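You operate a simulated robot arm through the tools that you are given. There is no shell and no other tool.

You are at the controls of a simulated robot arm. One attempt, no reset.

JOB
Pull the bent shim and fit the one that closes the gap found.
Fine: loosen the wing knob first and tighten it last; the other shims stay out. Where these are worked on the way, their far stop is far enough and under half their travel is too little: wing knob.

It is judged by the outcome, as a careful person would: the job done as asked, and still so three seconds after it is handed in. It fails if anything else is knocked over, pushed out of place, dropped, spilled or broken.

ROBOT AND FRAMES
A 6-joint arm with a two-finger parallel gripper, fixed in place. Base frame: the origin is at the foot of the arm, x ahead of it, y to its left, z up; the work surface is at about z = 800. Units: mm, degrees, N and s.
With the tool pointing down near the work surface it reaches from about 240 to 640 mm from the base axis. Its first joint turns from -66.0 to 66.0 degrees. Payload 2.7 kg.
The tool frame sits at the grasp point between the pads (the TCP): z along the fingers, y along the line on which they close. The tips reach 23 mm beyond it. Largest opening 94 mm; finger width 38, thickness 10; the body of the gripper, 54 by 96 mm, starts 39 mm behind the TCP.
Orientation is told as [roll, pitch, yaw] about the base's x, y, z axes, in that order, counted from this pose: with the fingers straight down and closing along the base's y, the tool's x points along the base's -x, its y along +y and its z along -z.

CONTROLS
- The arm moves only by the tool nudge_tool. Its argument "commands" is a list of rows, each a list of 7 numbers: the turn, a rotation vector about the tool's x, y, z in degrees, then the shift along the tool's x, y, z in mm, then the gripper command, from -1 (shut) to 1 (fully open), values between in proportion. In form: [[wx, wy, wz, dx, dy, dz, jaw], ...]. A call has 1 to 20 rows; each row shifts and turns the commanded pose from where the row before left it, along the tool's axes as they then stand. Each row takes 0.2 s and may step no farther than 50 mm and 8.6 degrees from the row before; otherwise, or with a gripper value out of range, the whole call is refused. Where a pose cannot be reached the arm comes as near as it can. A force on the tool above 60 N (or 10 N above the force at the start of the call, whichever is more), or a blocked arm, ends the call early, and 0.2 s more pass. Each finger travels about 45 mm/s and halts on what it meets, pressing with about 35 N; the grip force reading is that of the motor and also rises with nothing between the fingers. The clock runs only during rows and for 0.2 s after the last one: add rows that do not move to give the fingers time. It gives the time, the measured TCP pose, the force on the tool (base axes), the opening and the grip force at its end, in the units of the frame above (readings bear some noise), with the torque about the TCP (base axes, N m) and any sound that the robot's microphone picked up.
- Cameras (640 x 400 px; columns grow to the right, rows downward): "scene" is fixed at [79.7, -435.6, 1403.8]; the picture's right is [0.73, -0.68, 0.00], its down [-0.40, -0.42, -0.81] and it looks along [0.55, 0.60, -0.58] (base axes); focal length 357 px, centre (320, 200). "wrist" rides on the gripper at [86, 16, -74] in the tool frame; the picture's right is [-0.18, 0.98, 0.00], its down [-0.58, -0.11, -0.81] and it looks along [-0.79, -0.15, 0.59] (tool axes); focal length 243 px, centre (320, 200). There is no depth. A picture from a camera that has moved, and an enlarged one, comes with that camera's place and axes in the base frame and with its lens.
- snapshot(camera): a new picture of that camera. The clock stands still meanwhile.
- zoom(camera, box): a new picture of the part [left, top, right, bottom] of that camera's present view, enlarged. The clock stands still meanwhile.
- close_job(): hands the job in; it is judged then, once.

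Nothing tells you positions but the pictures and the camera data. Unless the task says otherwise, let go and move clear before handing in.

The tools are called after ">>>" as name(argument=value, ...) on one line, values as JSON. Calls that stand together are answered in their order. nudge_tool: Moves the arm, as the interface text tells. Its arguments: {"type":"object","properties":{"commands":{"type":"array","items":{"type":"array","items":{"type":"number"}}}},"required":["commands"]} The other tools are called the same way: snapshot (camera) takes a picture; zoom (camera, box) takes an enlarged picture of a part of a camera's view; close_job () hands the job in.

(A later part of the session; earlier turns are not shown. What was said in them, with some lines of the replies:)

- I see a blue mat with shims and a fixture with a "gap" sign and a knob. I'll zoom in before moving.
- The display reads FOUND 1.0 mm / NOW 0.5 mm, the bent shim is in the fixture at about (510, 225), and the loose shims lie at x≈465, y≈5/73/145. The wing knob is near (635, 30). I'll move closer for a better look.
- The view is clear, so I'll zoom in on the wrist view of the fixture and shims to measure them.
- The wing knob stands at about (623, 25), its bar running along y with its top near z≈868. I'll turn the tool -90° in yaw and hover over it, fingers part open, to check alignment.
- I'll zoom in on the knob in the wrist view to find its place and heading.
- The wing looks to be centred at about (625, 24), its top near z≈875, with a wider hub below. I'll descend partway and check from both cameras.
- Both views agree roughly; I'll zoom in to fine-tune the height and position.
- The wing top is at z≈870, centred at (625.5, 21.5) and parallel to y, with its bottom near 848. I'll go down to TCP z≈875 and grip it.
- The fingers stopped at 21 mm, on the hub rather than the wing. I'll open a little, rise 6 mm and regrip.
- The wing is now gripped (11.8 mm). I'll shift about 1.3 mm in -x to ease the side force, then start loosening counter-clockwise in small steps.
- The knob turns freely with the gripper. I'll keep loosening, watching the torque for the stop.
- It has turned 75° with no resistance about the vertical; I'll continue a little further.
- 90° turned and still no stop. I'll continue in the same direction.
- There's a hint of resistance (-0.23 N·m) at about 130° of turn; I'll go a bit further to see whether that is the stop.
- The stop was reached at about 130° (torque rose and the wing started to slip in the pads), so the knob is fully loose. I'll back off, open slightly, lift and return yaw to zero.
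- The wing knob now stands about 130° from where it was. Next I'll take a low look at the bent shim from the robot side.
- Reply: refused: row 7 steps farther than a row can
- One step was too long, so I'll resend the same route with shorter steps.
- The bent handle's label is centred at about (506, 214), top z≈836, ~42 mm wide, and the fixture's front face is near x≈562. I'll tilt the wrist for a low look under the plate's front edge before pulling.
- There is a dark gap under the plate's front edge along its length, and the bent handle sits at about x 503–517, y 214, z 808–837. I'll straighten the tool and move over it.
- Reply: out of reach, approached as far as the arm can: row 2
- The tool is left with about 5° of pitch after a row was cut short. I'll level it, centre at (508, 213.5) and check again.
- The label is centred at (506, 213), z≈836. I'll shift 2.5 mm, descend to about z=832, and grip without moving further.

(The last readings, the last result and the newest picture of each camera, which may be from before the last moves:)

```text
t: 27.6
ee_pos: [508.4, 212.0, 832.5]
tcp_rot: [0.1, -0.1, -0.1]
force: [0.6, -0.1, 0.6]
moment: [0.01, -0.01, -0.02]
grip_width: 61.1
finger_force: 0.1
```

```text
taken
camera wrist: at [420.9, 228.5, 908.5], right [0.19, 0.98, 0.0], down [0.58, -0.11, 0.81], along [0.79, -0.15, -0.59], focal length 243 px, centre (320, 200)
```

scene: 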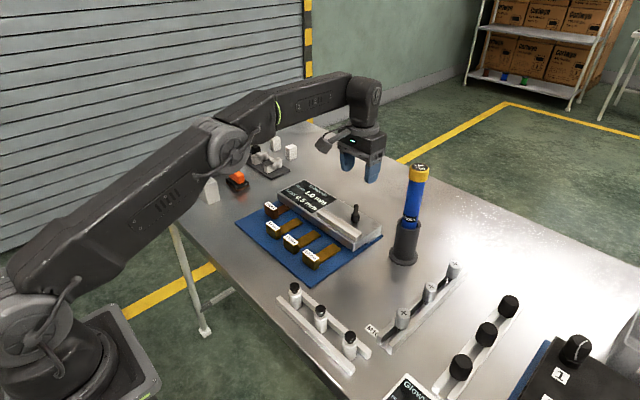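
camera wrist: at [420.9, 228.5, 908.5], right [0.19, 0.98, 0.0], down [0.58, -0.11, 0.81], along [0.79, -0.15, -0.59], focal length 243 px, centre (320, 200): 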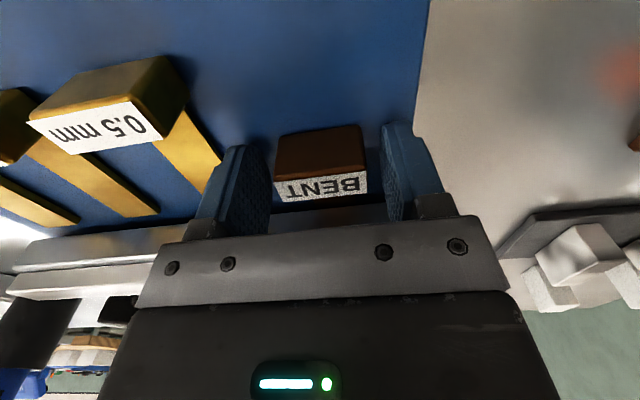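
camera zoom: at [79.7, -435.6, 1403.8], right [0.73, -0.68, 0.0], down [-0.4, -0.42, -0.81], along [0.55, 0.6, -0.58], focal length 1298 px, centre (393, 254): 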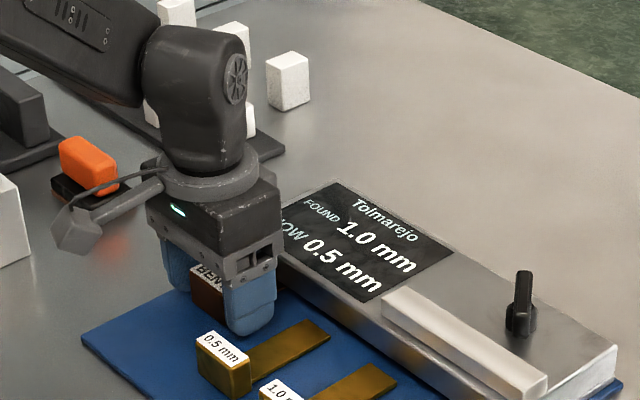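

The handle is well between the fingers, so I'll close on it.

>>> nudge_tool(commands=[[0, 0, 0, 0, 0, 0, -1], [0, 0, 0, 0, 0, 0, -1], [0, 0, 0, 0, 0, 0, -1]])

>>> zoom(camera="wrist", box=[220, 60, 440, 240])

```text
t: 28.4
ee_pos: [508.2, 214.3, 832.2]
tcp_rot: [0.0, -0.2, 0.1]
force: [-0.1, 12.0, -4.1]
moment: [-0.19, -0.41, 0.09]
grip_width: 41.6
finger_force: 44.9
```

```text
2.22 times, centred on (330, 150) of wrist
camera zoom: at [420.5, 229.5, 908.5], right [0.18, 0.98, 0.0], down [0.58, -0.11, 0.81], along [0.79, -0.15, -0.59], focal length 539 px, centre (298, 311)
```

zoom: 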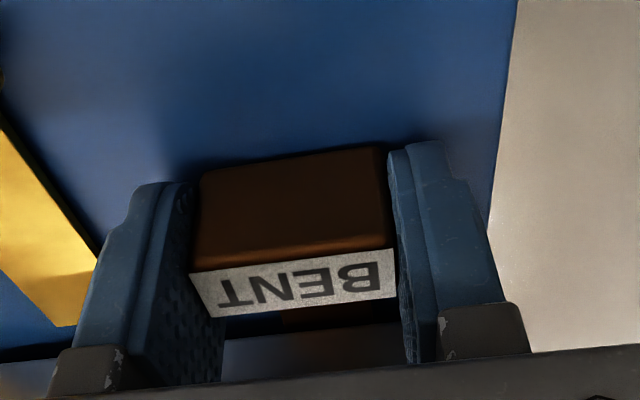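

Gripped at 41.6 mm, and a +12 N side force tells me the slot centre is slightly to +y. I'll add 1.5 mm in y and draw the shim straight back in -x.

>>> nudge_tool(commands=[[0, 0, 0, 0, 1.5, 0, -1], [0, 0, 0, 4, 0, 0, -1], [0, 0, 0, 6, 0, 0, -1], [0, 0, 0, 8, 0, 0, -1], [0, 0, 0, 8, 0, 0, -1], [0, 0, 0, 0, 0, 0, -1]])

>>> snapshot(camera="wrist")

>>> zoom(camera="scene", box=[220, 150, 380, 260])

```text
t: 29.8
ee_pos: [481.2, 213.3, 831.9]
tcp_rot: [-0.1, 0.1, -0.2]
force: [0.7, -11.9, -10.7]
moment: [0.55, -1.21, 0.2]
grip_width: 41.8
finger_force: 44.7
```

```text
taken
camera wrist: at [393.4, 230.1, 908.7], right [0.19, 0.98, 0.0], down [0.58, -0.11, 0.81], along [0.79, -0.15, -0.59], focal length 243 px, centre (320, 200)
```

wrist: 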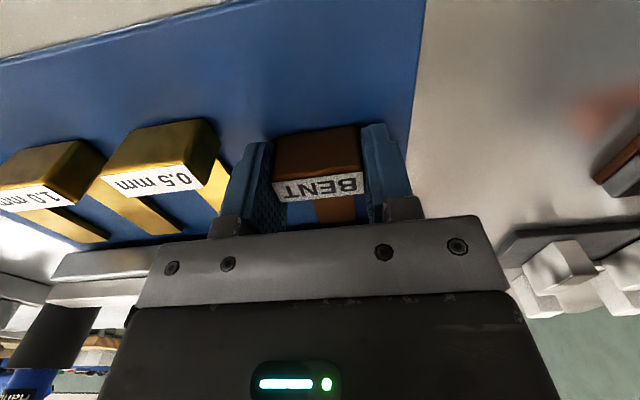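

```text
3.64 times, centred on (300, 205) of scene
camera zoom: at [79.8, -435.8, 1403.8], right [0.73, -0.68, 0.0], down [-0.4, -0.42, -0.81], along [0.55, 0.6, -0.58], focal length 1298 px, centre (393, 182)
```

zoom: 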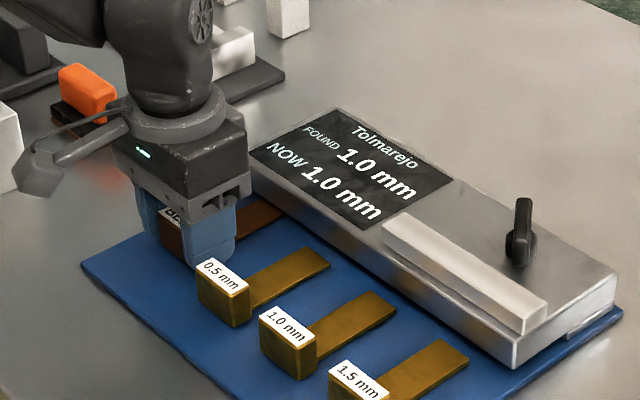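

NOW has changed to 1.0 mm with the bent shim withdrawing, which confirms that the 1.0 mm shim is the right one. I'll keep pulling until the blade is clear.

>>> nudge_tool(commands=[[0, 0, 0, 5, -0.7, 0.3, -1], [0, 0, 0, 8, 0, 0, -1], [0, 0, 0, 8, 0, 0, -1], [0, 0, 0, 8, 0, 0, -1], [0, 0, 0, 0, 0, 0, -1]])

>>> snapshot(camera="wrist")

>>> zoom(camera="scene", box=[220, 150, 380, 260])

```text
t: 31.0
ee_pos: [458.3, 214.2, 833.4]
tcp_rot: [0.3, -0.7, 0.1]
force: [43.3, -11.1, -9.4]
moment: [-0.67, -0.37, 0.3]
grip_width: 41.8
finger_force: 44.9
```

```text
taken
camera wrist: at [369.3, 229.4, 909.3], right [0.18, 0.98, 0.01], down [0.57, -0.11, 0.81], along [0.8, -0.15, -0.58], focal length 243 px, centre (320, 200)
```

wrist: 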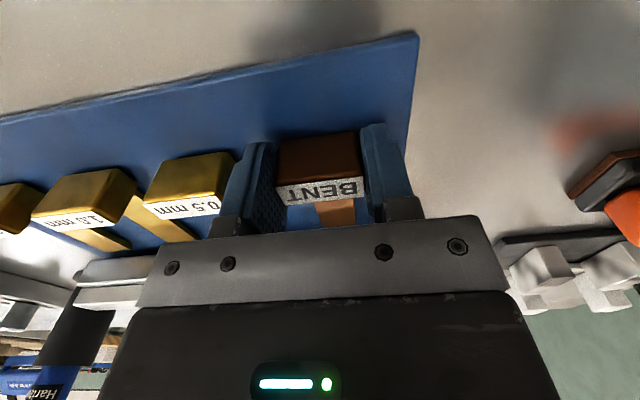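

```text
3.64 times, centred on (300, 205) of scene
camera zoom: at [80.8, -435.8, 1403.7], right [0.73, -0.68, 0.0], down [-0.4, -0.42, -0.81], along [0.55, 0.6, -0.58], focal length 1298 px, centre (393, 182)
```

zoom: 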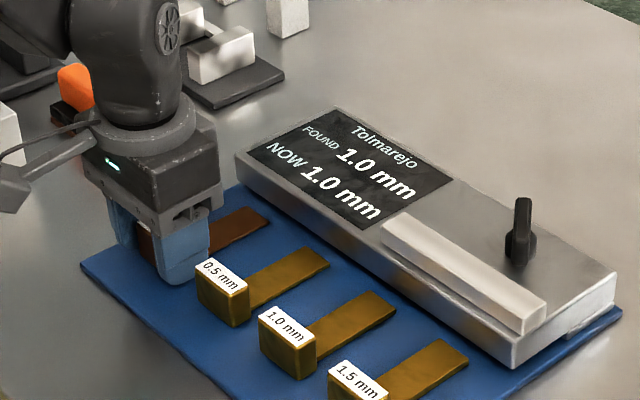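

There's a 43 N pull resisting, so I'll pause and look at what is catching.

>>> zoom(camera="scene", box=[250, 190, 310, 235])

>>> zoom(camera="wrist", box=[220, 100, 440, 240])

>>> nudge_tool(commands=[[0, 0, 0, 0, 0, 0, -1]])

```text
8.89 times, centred on (280, 212) of scene
camera zoom: at [80.8, -435.8, 1403.7], right [0.73, -0.68, 0.0], down [-0.4, -0.42, -0.81], along [0.55, 0.6, -0.58], focal length 3173 px, centre (676, 89)
```

zoom: 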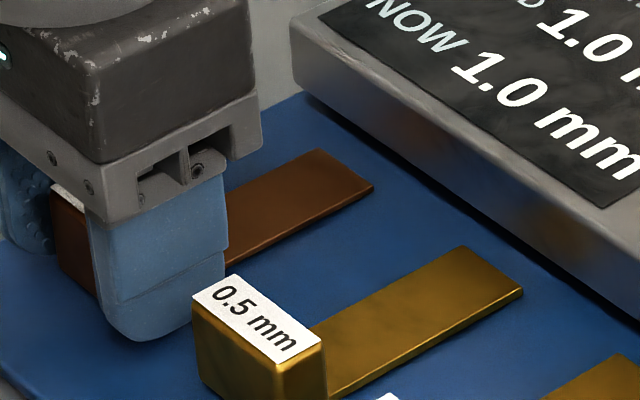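

```text
2.86 times, centred on (330, 170) of wrist
camera zoom: at [369.3, 229.4, 909.3], right [0.18, 0.98, 0.01], down [0.57, -0.11, 0.81], along [0.8, -0.15, -0.58], focal length 693 px, centre (291, 286)
```

zoom: 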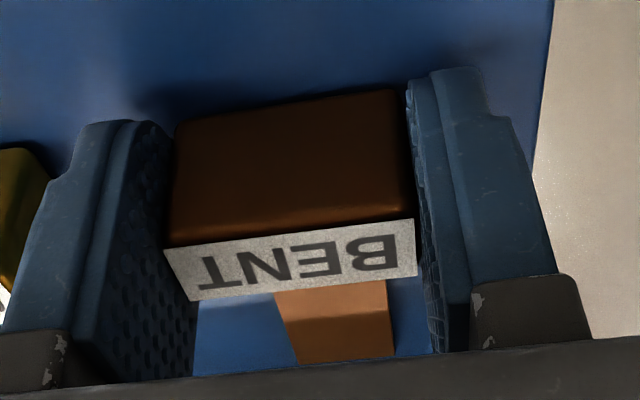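

```text
t: 31.4
ee_pos: [457.5, 213.7, 834.0]
tcp_rot: [0.2, -0.8, 0.0]
force: [40.5, -11.3, -1.4]
moment: [-0.46, -0.55, 0.36]
grip_width: 42.0
finger_force: 45.5
```

The blade is visibly clear of the plate, and the handle is now in line with the other shims, so it seems to have reached the end of a guided travel. I'll ease off the pull and see what the forces say.

>>> nudge_tool(commands=[[0, 0, 0, -3, 0, 0, -1], [0, 0, 0, -3, 0, 0, -1], [0, 0, 0, 0, 0, 0, -1]])

>>> zoom(camera="scene", box=[220, 150, 380, 260])

```text
t: 32.2
ee_pos: [457.9, 213.2, 833.4]
tcp_rot: [0.0, 0.0, 0.0]
force: [-1.8, -16.5, 38.5]
moment: [-0.11, 0.59, 0.27]
grip_width: 42.1
finger_force: 45.2
```

```text
3.64 times, centred on (300, 205) of scene
camera zoom: at [79.1, -436.3, 1403.7], right [0.73, -0.68, 0.0], down [-0.39, -0.42, -0.81], along [0.56, 0.6, -0.58], focal length 1298 px, centre (393, 182)
```

zoom: 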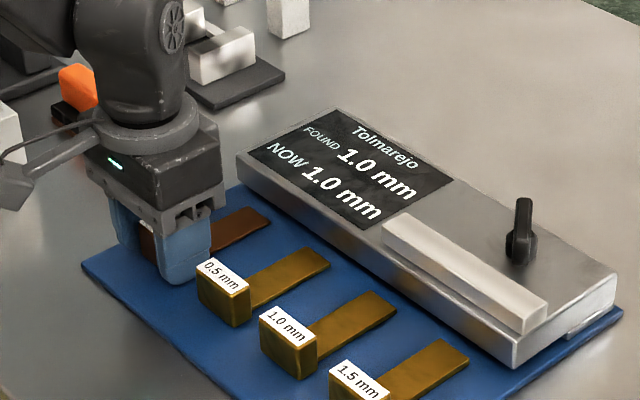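

It's held sideways and vertically as if guided, so it belongs in this pulled-out position in line with the others. I'll release it gently, rise, and check that it stays put.

>>> nudge_tool(commands=[[0, 0, 0, 0, 0, 0, 0.08], [0, 0, 0, 0, 0, 0, 0.08], [0, 0, 0, 0, 0, -10, 0.08], [0, 0, 0, 0, 0, -30, 0.08], [0, 0, 0, 0, 0, -40, 0.08], [0, 0, 0, 0, 0, 0, 0.08]])

>>> snapshot(camera="wrist")

>>> zoom(camera="scene", box=[220, 150, 380, 260])

```text
t: 33.6
ee_pos: [457.2, 214.4, 913.2]
tcp_rot: [0.0, 0.0, -0.1]
force: [0.9, 0.4, -0.4]
moment: [0.02, -0.01, -0.01]
grip_width: 50.7
finger_force: 0.0
```

```text
taken
camera wrist: at [370.5, 229.6, 988.6], right [0.19, 0.98, 0.0], down [0.58, -0.11, 0.81], along [0.79, -0.15, -0.59], focal length 243 px, centre (320, 200)
```

wrist: 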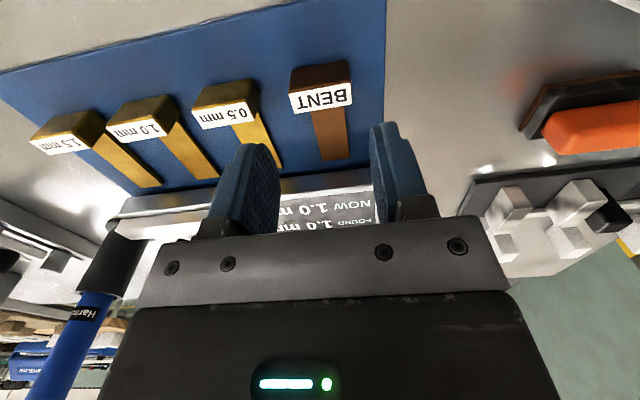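

```text
3.64 times, centred on (300, 205) of scene
camera zoom: at [79.7, -435.6, 1403.8], right [0.73, -0.68, 0.0], down [-0.4, -0.42, -0.81], along [0.55, 0.6, -0.58], focal length 1298 px, centre (393, 182)
```

zoom: 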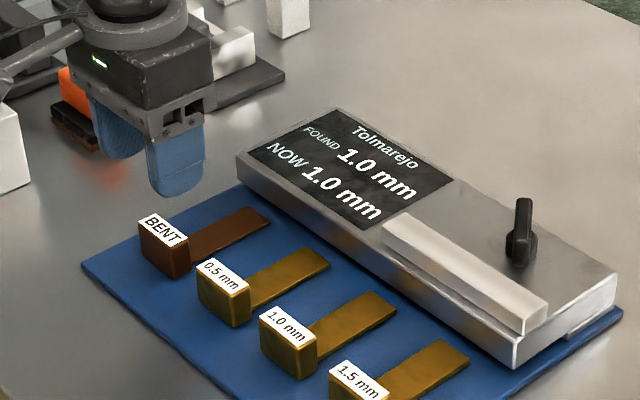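

The bent shim stays out, in line with the others, and NOW reads 1.0 mm. Next is the 1.0 mm shim, with its handle at about (461, 71); I'll move above it.

>>> nudge_tool(commands=[[0, 0, 0, 0, -36, 0, 0.08], [0, 0, 0, 0, -36, 0, 0.08], [0, 0, 0, 0, -36, 0, 0.08], [0, 0, 0, -2, -35.5, 0, 0.08], [0, 0, 0, 0, 0, 20, 0.08], [0, 0, 0, 0, 0, 0, 0.08]])

>>> zoom(camera="wrist", box=[220, 0, 440, 180])

>>> zoom(camera="scene", box=[230, 160, 390, 270])

```text
t: 35.0
ee_pos: [461.0, 70.8, 892.6]
tcp_rot: [0.1, -0.1, 0.0]
force: [0.8, -0.7, 0.4]
moment: [0.01, -0.02, -0.02]
grip_width: 50.7
finger_force: 0.1
```

```text
2.22 times, centred on (330, 90) of wrist
camera zoom: at [373.1, 87.2, 969.2], right [0.19, 0.98, 0.0], down [0.58, -0.11, 0.81], along [0.79, -0.15, -0.59], focal length 539 px, centre (298, 444)
```

zoom: 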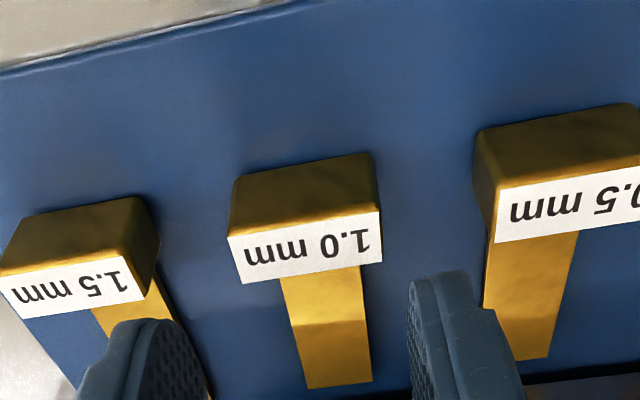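

```text
3.64 times, centred on (310, 215) of scene
camera zoom: at [79.7, -435.6, 1403.8], right [0.73, -0.68, 0.0], down [-0.4, -0.42, -0.81], along [0.55, 0.6, -0.58], focal length 1298 px, centre (356, 146)
```

zoom: 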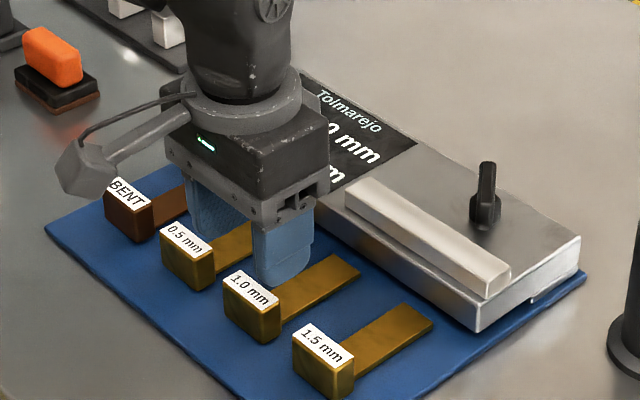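

The 1.0 mm handle is centred at (460, 73). I'll shift 2 mm, descend and grip.

>>> nudge_tool(commands=[[0, 0, 0, 0, 2, 20, 0.08], [0, 0, 0, 0, 0, 20, 0.08], [0, 0, 0, 0, 0, 10, 0.08], [0, 0, 0, 0, 0, 10, 0.08], [0, 0, 0, 0, 0, 0, 0.08]])

>>> zoom(camera="wrist", box=[220, 60, 440, 240])

```text
t: 36.2
ee_pos: [460.2, 72.0, 833.4]
tcp_rot: [0.1, -0.2, -0.1]
force: [-0.2, -0.3, -0.2]
moment: [0.0, -0.03, 0.0]
grip_width: 50.7
finger_force: 0.0
```

```text
2.22 times, centred on (330, 150) of wrist
camera zoom: at [373.5, 88.9, 909.2], right [0.19, 0.98, 0.0], down [0.58, -0.11, 0.81], along [0.79, -0.15, -0.59], focal length 539 px, centre (298, 311)
```

zoom: 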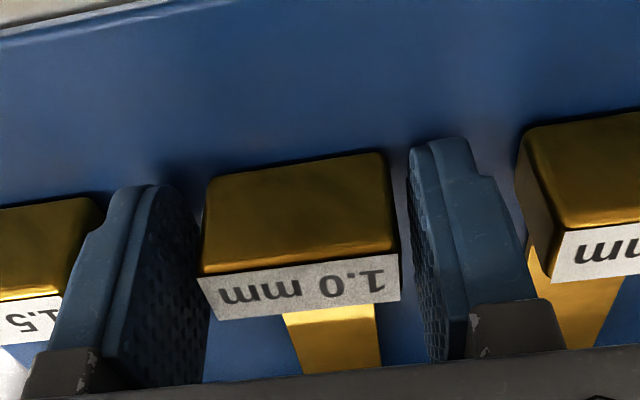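

The fingers straddle it without touching the neighbours. Closing now.

>>> nudge_tool(commands=[[0, 0, 0, 0, 1, 0, -1], [0, 0, 0, 0, 0, 0, -1], [0, 0, 0, 0, 0, 0, -1]])

```text
t: 37.0
ee_pos: [461.2, 72.8, 833.1]
tcp_rot: [0.0, -0.1, -0.1]
force: [2.9, -4.2, -3.7]
moment: [0.24, -0.37, 0.3]
grip_width: 41.6
finger_force: 44.9
```

Gripped, with only small side forces. I'll push it straight in along +x in small steps.

>>> nudge_tool(commands=[[0, 0, 0, -4, 0, 0, -1], [0, 0, 0, -6, 0, 0, -1], [0, 0, 0, -6, 0, 0, -1], [0, 0, 0, -6, 0, 0, -1], [0, 0, 0, 0, 0, 0, -1]])

>>> zoom(camera="scene", box=[230, 160, 390, 270])

```text
t: 38.2
ee_pos: [483.2, 72.7, 833.5]
tcp_rot: [0.1, 0.0, -0.1]
force: [-1.5, 1.0, 6.4]
moment: [-0.28, 0.82, 0.21]
grip_width: 41.8
finger_force: 45.2
```

```text
3.64 times, centred on (310, 215) of scene
camera zoom: at [79.6, -435.6, 1403.9], right [0.73, -0.68, 0.0], down [-0.4, -0.42, -0.81], along [0.55, 0.6, -0.58], focal length 1298 px, centre (356, 146)
```

zoom: 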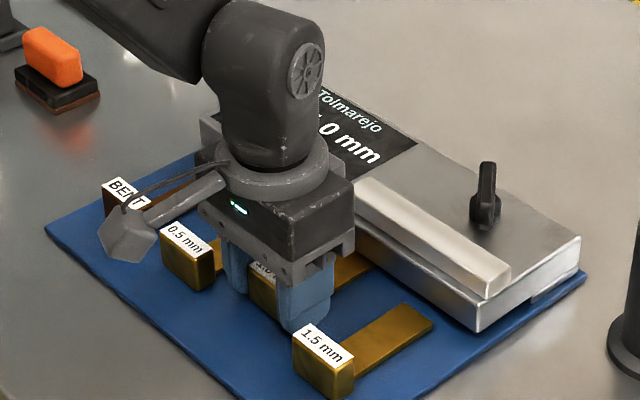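

It slides freely. I'll continue to the end stop.

>>> nudge_tool(commands=[[0, 0, 0, -6, 0, 0, -1], [0, 0, 0, -6, 0, 0, -1], [0, 0, 0, -6, 0, 0, -1], [0, 0, 0, -4, 0, 0, -1], [0, 0, 0, 0, 0, 0, -1]])

>>> zoom(camera="scene", box=[230, 160, 390, 270])

```text
t: 39.4
ee_pos: [503.4, 73.7, 833.5]
tcp_rot: [0.0, -0.1, -0.1]
force: [0.0, -9.9, 13.6]
moment: [0.21, 0.5, 0.29]
grip_width: 41.9
finger_force: 45.2
```

```text
3.64 times, centred on (310, 215) of scene
camera zoom: at [79.5, -435.9, 1403.8], right [0.73, -0.68, 0.0], down [-0.4, -0.42, -0.81], along [0.55, 0.6, -0.58], focal length 1298 px, centre (356, 146)
```

zoom: 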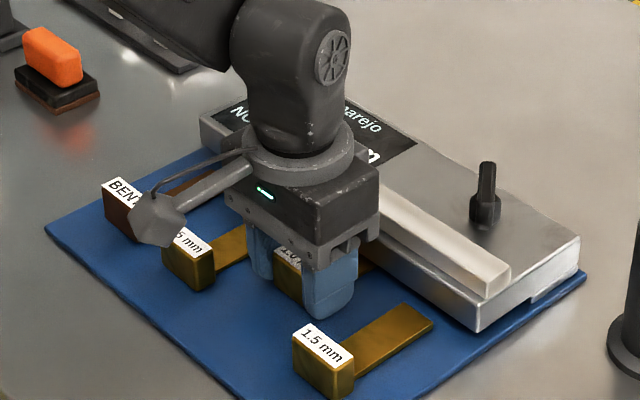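

>>> nudge_tool(commands=[[0, 0, 0, -2.5, -0.5, -0.4, -1], [0, 0, 0, -2.5, 0, 0, -1], [0, 0, 0, -2, 0, 0, -1], [0, 0, 0, 0, 0, 0, -1]])

>>> zoom(camera="wrist", box=[220, 60, 640, 300])

```text
t: 40.4
ee_pos: [506.3, 73.0, 832.3]
tcp_rot: [-0.1, 0.8, -0.2]
force: [-36.8, -5.6, 23.8]
moment: [0.52, 0.33, 0.22]
grip_width: 42.2
finger_force: 45.1
```

```text
1.52 times, centred on (430, 180) of wrist
camera zoom: at [420.8, 89.9, 909.7], right [0.19, 0.98, 0.0], down [0.59, -0.11, 0.8], along [0.79, -0.15, -0.6], focal length 370 px, centre (152, 230)
```

zoom: 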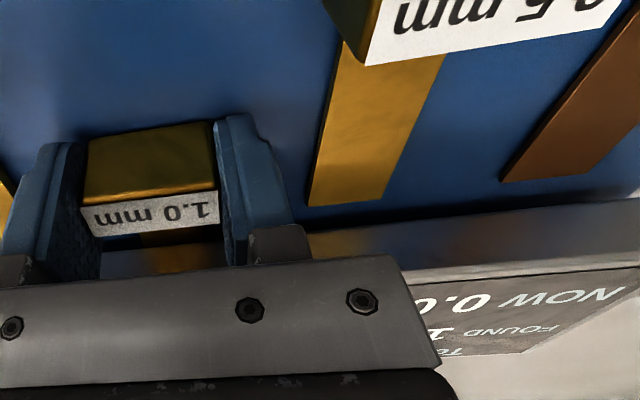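

It hit the inner stop (-37 N in x) and NOW reads 0.0. I'll ease the push, release, and rise.

>>> nudge_tool(commands=[[0, 0, 0, 2.8, 0, -0.5, -1], [0, 0, 0, 0, 0, 0, -1], [0, 0, 0, 0, 0, 0, 0.08], [0, 0, 0, 0, 0, 0, 0.08], [0, 0, 0, 0, 0, -10, 0.08], [0, 0, 0, 0, 0, -30, 0.08], [0, 0, 0, 0, 0, -40, 0.08], [0, 0, 0, 0, 0, -40, 0.08], [0, 0, 0, 0, 0, -30, -0.3], [0, 0, 0, 0, 0, 0, -0.3]])

>>> zoom(camera="scene", box=[220, 160, 400, 290])

>>> snapshot(camera="wrist")

```text
t: 42.6
ee_pos: [507.6, 70.9, 985.2]
tcp_rot: [0.0, -0.1, -0.1]
force: [-0.1, 0.0, -0.5]
moment: [0.02, 0.0, -0.02]
grip_width: 32.8
finger_force: 0.0
```

```text
3.08 times, centred on (310, 225) of scene
camera zoom: at [79.7, -435.6, 1403.8], right [0.73, -0.68, 0.0], down [-0.4, -0.42, -0.81], along [0.55, 0.6, -0.58], focal length 1098 px, centre (351, 123)
```

zoom: 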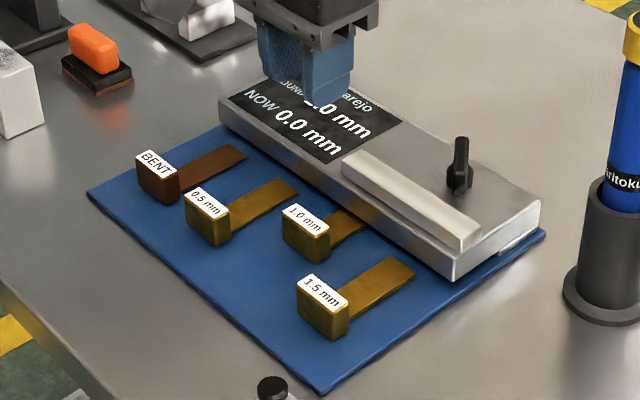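

```text
taken
camera wrist: at [420.0, 87.4, 1060.9], right [0.19, 0.98, 0.0], down [0.58, -0.11, 0.81], along [0.79, -0.15, -0.59], focal length 243 px, centre (320, 200)
```

wrist: 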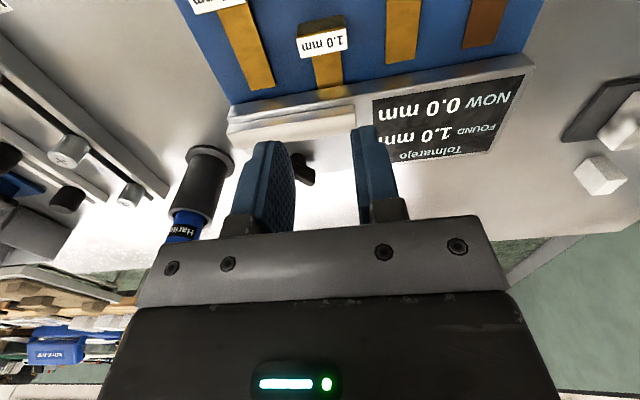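

The 1.0 mm shim is fitted, NOW reads 0.0, and the others stay out. Next I'll go back over the knob, match its present heading (yaw ≈ +40°), and check before gripping.

>>> nudge_tool(commands=[[0, 0, 0, -39.5, -17, 0, -0.3], [0, 0, 0, -39.5, -17, 0, -0.3], [0, 0, 0, -39.5, -17, 0, -0.3], [0, 0, -8, 0, 0, 0, -0.3], [0, 0, -8, 0, 0, 0, -0.3], [0, 0, -8, 0, 0, 0, -0.3], [0, 0, -8, 0, 0, 0, -0.3], [0, 0, -8, 0, 0, 0, -0.3], [0, 0, 0, 0, 0, 40, -0.3], [0, 0, 0, 0, 0, 40, -0.3], [0, 0, 0, 0, 0, 0, -0.3]])

>>> zoom(camera="wrist", box=[240, 60, 400, 220])

>>> zoom(camera="scene", box=[310, 160, 400, 260])

```text
t: 45.0
ee_pos: [626.0, 21.1, 903.2]
tcp_rot: [0.0, -0.2, 39.9]
force: [0.6, 0.3, 0.7]
moment: [-0.01, 0.03, 0.0]
grip_width: 33.0
finger_force: 0.1
```

```text
2.50 times, centred on (320, 140) of wrist
camera zoom: at [549.2, -21.2, 979.0], right [-0.49, 0.87, 0.0], down [0.51, 0.29, 0.81], along [0.7, 0.39, -0.59], focal length 606 px, centre (320, 350)
```

zoom: 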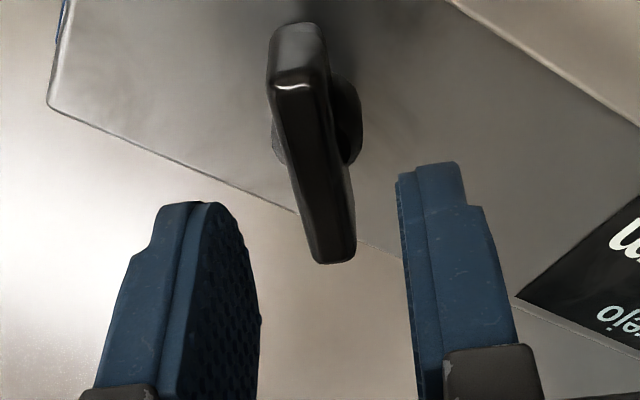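

```text
4.00 times, centred on (355, 210) of scene
camera zoom: at [79.7, -435.6, 1403.8], right [0.73, -0.68, 0.0], down [-0.4, -0.42, -0.81], along [0.55, 0.6, -0.58], focal length 1428 px, centre (180, 160)
```

zoom: 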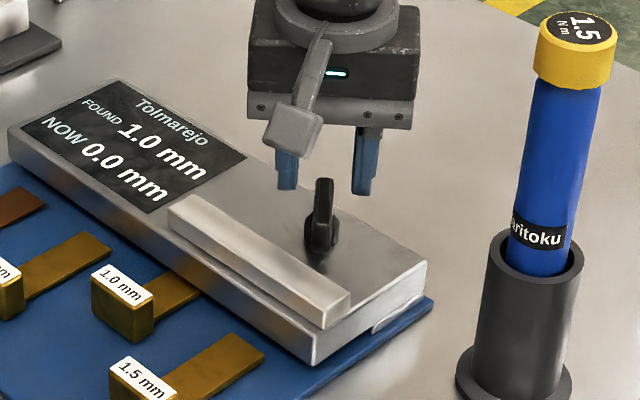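

The wing is centred between the fingers. I'll descend to z≈881, grip, and begin tightening clockwise.

>>> nudge_tool(commands=[[0, 0, 0, 0, 0, 11, -0.3], [0, 0, 0, 0, 0, 11, -0.3], [0, 0, 0, 0, 0, 0, -0.3], [0, 0, 0, 0, 0, 0, -1], [0, 0, 0, 0, 0, 0, -1], [0, 0, 0, 0, 0, 0, -1]])

>>> zoom(camera="wrist", box=[240, 60, 400, 220])

```text
t: 46.4
ee_pos: [627.2, 20.3, 882.3]
tcp_rot: [0.0, -0.1, 39.9]
force: [-7.4, 5.6, 2.3]
moment: [-0.16, 0.41, -0.03]
grip_width: 12.2
finger_force: 45.3
```

```text
2.50 times, centred on (320, 140) of wrist
camera zoom: at [549.3, -22.1, 957.8], right [-0.49, 0.87, 0.0], down [0.52, 0.29, 0.81], along [0.7, 0.4, -0.59], focal length 606 px, centre (320, 350)
```

zoom: 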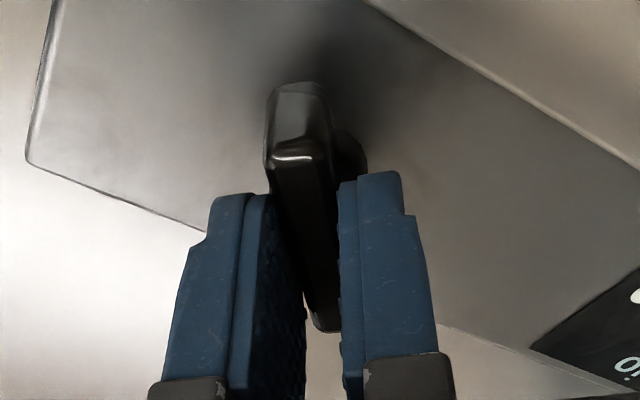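

The wing is gripped at 12 mm. I'll turn it clockwise.

>>> nudge_tool(commands=[[0, 0, 6, 0, 0, 0, -1], [0, 0, 6, 0, 0, 0, -1], [0, 0, 6, 0, 0, 0, -1], [0, 0, 6, 0, 0, 0, -1], [0, 0, 6, 0, 0, 0, -1], [0, 0, 6, 0, 0, 0, -1], [0, 0, 6, 0, 0, 0, -1], [0, 0, 6, 0, 0, 0, -1], [0, 0, 6, 0, 0, 0, -1], [0, 0, 6, 0, 0, 0, -1], [0, 0, 0, 0, 0, 0, -1]])

>>> zoom(camera="wrist", box=[240, 60, 400, 220])

```text
t: 48.8
ee_pos: [627.1, 20.6, 881.0]
tcp_rot: [0.0, -0.2, -20.3]
force: [1.6, -12.7, -3.1]
moment: [0.18, 0.89, -0.02]
grip_width: 11.7
finger_force: 44.3
```

```text
2.50 times, centred on (320, 140) of wrist
camera zoom: at [550.3, 65.3, 957.5], right [0.51, 0.86, 0.0], down [0.51, -0.3, 0.81], along [0.69, -0.41, -0.59], focal length 606 px, centre (320, 350)
```

zoom: 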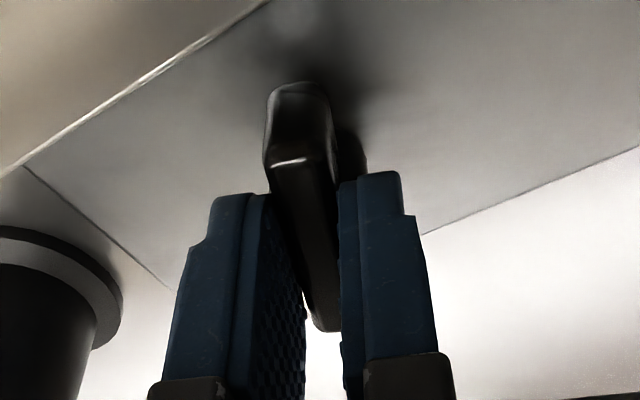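

The wing follows well; I'll trim 1 mm in -y to ease the side force and keep turning.

>>> nudge_tool(commands=[[0, 0, 6, -0.3, -0.9, 0, -1], [0, 0, 6, 0, 0, 0, -1], [0, 0, 6, 0, 0, 0, -1], [0, 0, 6, 0, 0, 0, -1], [0, 0, 6, 0, 0, 0, -1], [0, 0, 6, 0, 0, 0, -1], [0, 0, 6, 0, 0, 0, -1], [0, 0, 6, 0, 0, 0, -1], [0, 0, 6, 0, 0, 0, -1], [0, 0, 0, 0, 0, 0, -1]])

>>> zoom(camera="wrist", box=[240, 60, 400, 220])

```text
t: 51.0
ee_pos: [626.0, 19.3, 882.7]
tcp_rot: [0.1, -0.1, -74.2]
force: [-4.9, -16.6, 2.0]
moment: [-0.36, 0.16, 0.01]
grip_width: 11.8
finger_force: 45.2
```

```text
2.50 times, centred on (320, 140) of wrist
camera zoom: at [617.3, 107.3, 957.6], right [1.0, 0.09, 0.0], down [0.05, -0.59, 0.81], along [0.07, -0.8, -0.59], focal length 606 px, centre (320, 350)
```

zoom: 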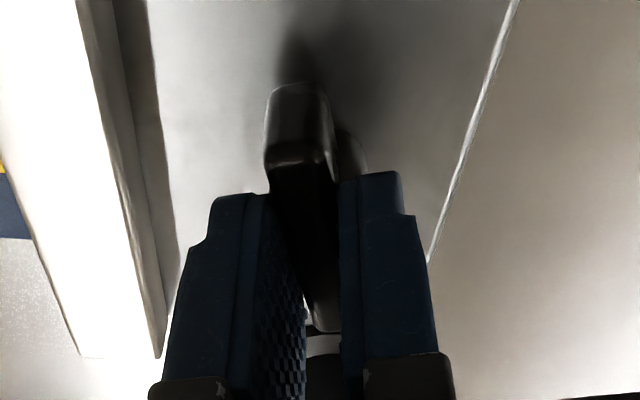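

Now the last part, in small steps to find the tight stop.

>>> nudge_tool(commands=[[0, 0, 5, 0, 0, 0, -1], [0, 0, 5, 0, 0, 0, -1], [0, 0, 5, 0, 0, 0, -1], [0, 0, 0, 0, 0, 0, -1]])

>>> zoom(camera="wrist", box=[240, 60, 400, 220])

```text
t: 52.0
ee_pos: [626.2, 19.7, 881.6]
tcp_rot: [0.1, -0.1, -89.2]
force: [-12.9, -17.6, 3.3]
moment: [-0.46, 0.24, -0.01]
grip_width: 11.8
finger_force: 44.8
```

```text
2.50 times, centred on (320, 140) of wrist
camera zoom: at [640.2, 106.3, 957.6], right [0.99, -0.17, 0.0], down [-0.1, -0.58, 0.81], along [-0.14, -0.8, -0.59], focal length 606 px, centre (320, 350)
```

zoom: 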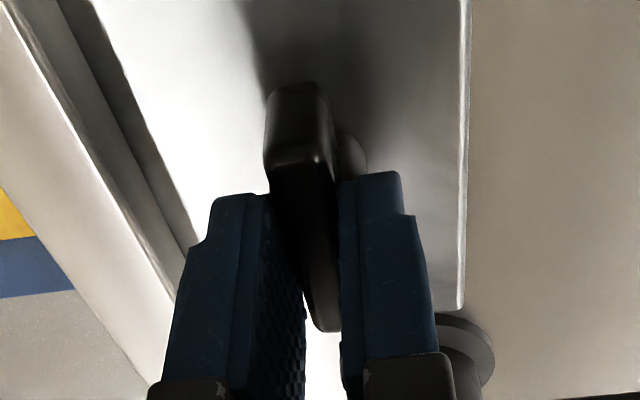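

>>> nudge_tool(commands=[[0, 0, 3, 0, 0, 0, -1], [0, 0, 3, 0, 0, 0, -1], [0, 0, 0, 0, 0, 0, -1]])

>>> zoom(camera="wrist", box=[240, 60, 400, 220])

```text
t: 52.8
ee_pos: [626.3, 19.7, 881.5]
tcp_rot: [-0.1, -0.1, -95.0]
force: [-16.9, -17.6, 2.4]
moment: [-0.16, 0.3, 1.9]
grip_width: 14.5
finger_force: 45.3
```

```text
2.50 times, centred on (320, 140) of wrist
camera zoom: at [648.8, 104.9, 957.6], right [0.96, -0.27, 0.0], down [-0.16, -0.57, 0.81], along [-0.22, -0.78, -0.59], focal length 606 px, centre (320, 350)
```

zoom: 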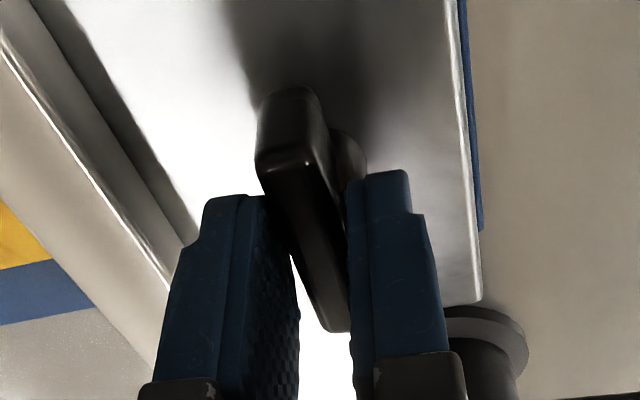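

The tight stop is reached (1.9 N·m at the original heading). I'll square the fingers to the wing, release, lift away and return to a neutral pose.

>>> nudge_tool(commands=[[0, 0, -4.5, 0, 0, 0, -1], [0, 0, 0, 0, 0, 0, -0.4], [0, 0, 0, 0, 0, 0, -0.4], [0, 0, 0, 0, 0, 0, -0.4], [0, 0, 0, 0, 0, -20, -0.4], [0, 0, 0, 0, 0, -40, -0.4], [0, 0, 0, 0, 0, -40, -0.4], [0, 0, 0, 0, 0, -40, -0.2], [0, 0, 0, 0, -40, 0, 0], [0, 0, 0, 0, -40, 0, 0], [0, 0, 0, 0, -40, -20, 0], [0, 0, 0, 0, -40, -20, 0], [0, 0, 0, 0, 0, 0, 0]])

>>> snapshot(camera="scene")

>>> zoom(camera="scene", box=[220, 160, 400, 290])

>>> snapshot(camera="wrist")

```text
t: 55.6
ee_pos: [466.1, 23.8, 1060.7]
tcp_rot: [0.0, 0.1, -90.5]
force: [-0.2, -0.2, -0.2]
moment: [0.0, 0.0, -0.03]
grip_width: 47.2
finger_force: 0.1
```

```text
taken
```

scene: 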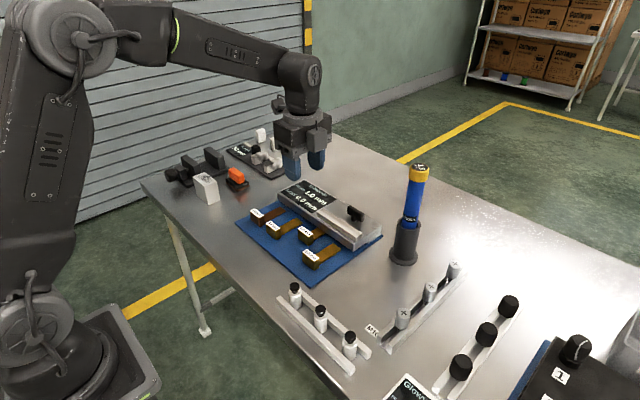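

```text
3.08 times, centred on (310, 225) of scene
camera zoom: at [79.7, -435.6, 1403.8], right [0.73, -0.68, 0.0], down [-0.4, -0.42, -0.81], along [0.55, 0.6, -0.58], focal length 1098 px, centre (351, 123)
```

zoom: 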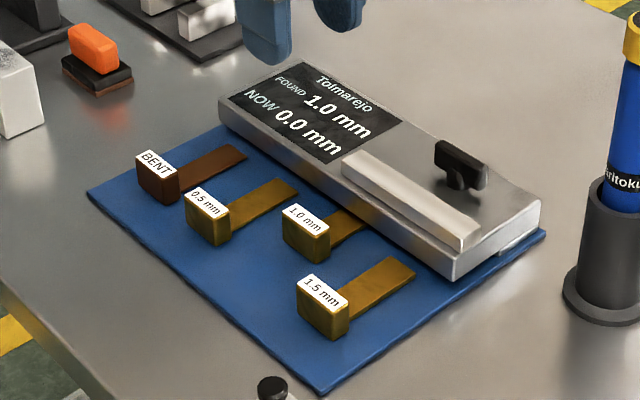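

```text
taken
camera wrist: at [482.3, 110.3, 1137.9], right [0.98, -0.19, 0.0], down [-0.12, -0.58, 0.81], along [-0.16, -0.79, -0.59], focal length 243 px, centre (320, 200)
```

wrist: 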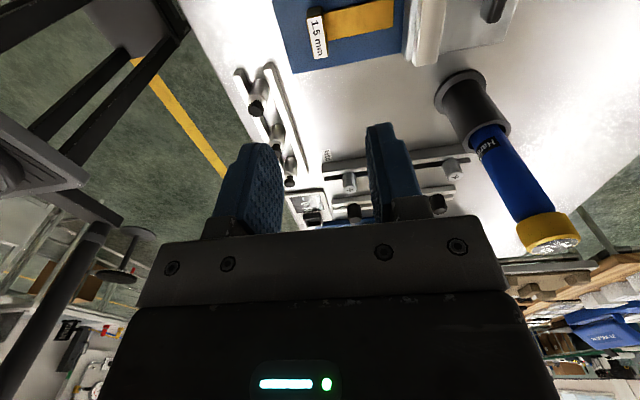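

The knob is back at its tight heading, the 1.0 mm shim is in with NOW reading 0.0, and the bent, 0.5 and 1.5 shims are out. Nothing else has moved and the arm is clear, so I'm handing in.

>>> close_job()

```text
The job is handed in.
```

I pulled the bent shim, fitted the 1.0 mm shim, and handed the job in. The display then read FOUND 1.0 mm and NOW 0.0 mm.

- **Wing knob:** I loosened it first, about 130° counter-clockwise to its far stop. After the shim was in, I tightened it back to its tight stop, at its original heading.
- **Bent shim:** It slid out about 50 mm and stopped in line with the loose shims. With it out, NOW read 1.0 mm, which confirmed the 1.0 mm shim was the right one.
- **1.0 mm shim:** I pushed it straight in to its inner stop.
- **Other shims:** The 0.5 mm and 1.5 mm shims stayed out, and nothing else was moved or knocked.

The gripper was released and clear of the fixture before I handed in. I don't have the judged result.
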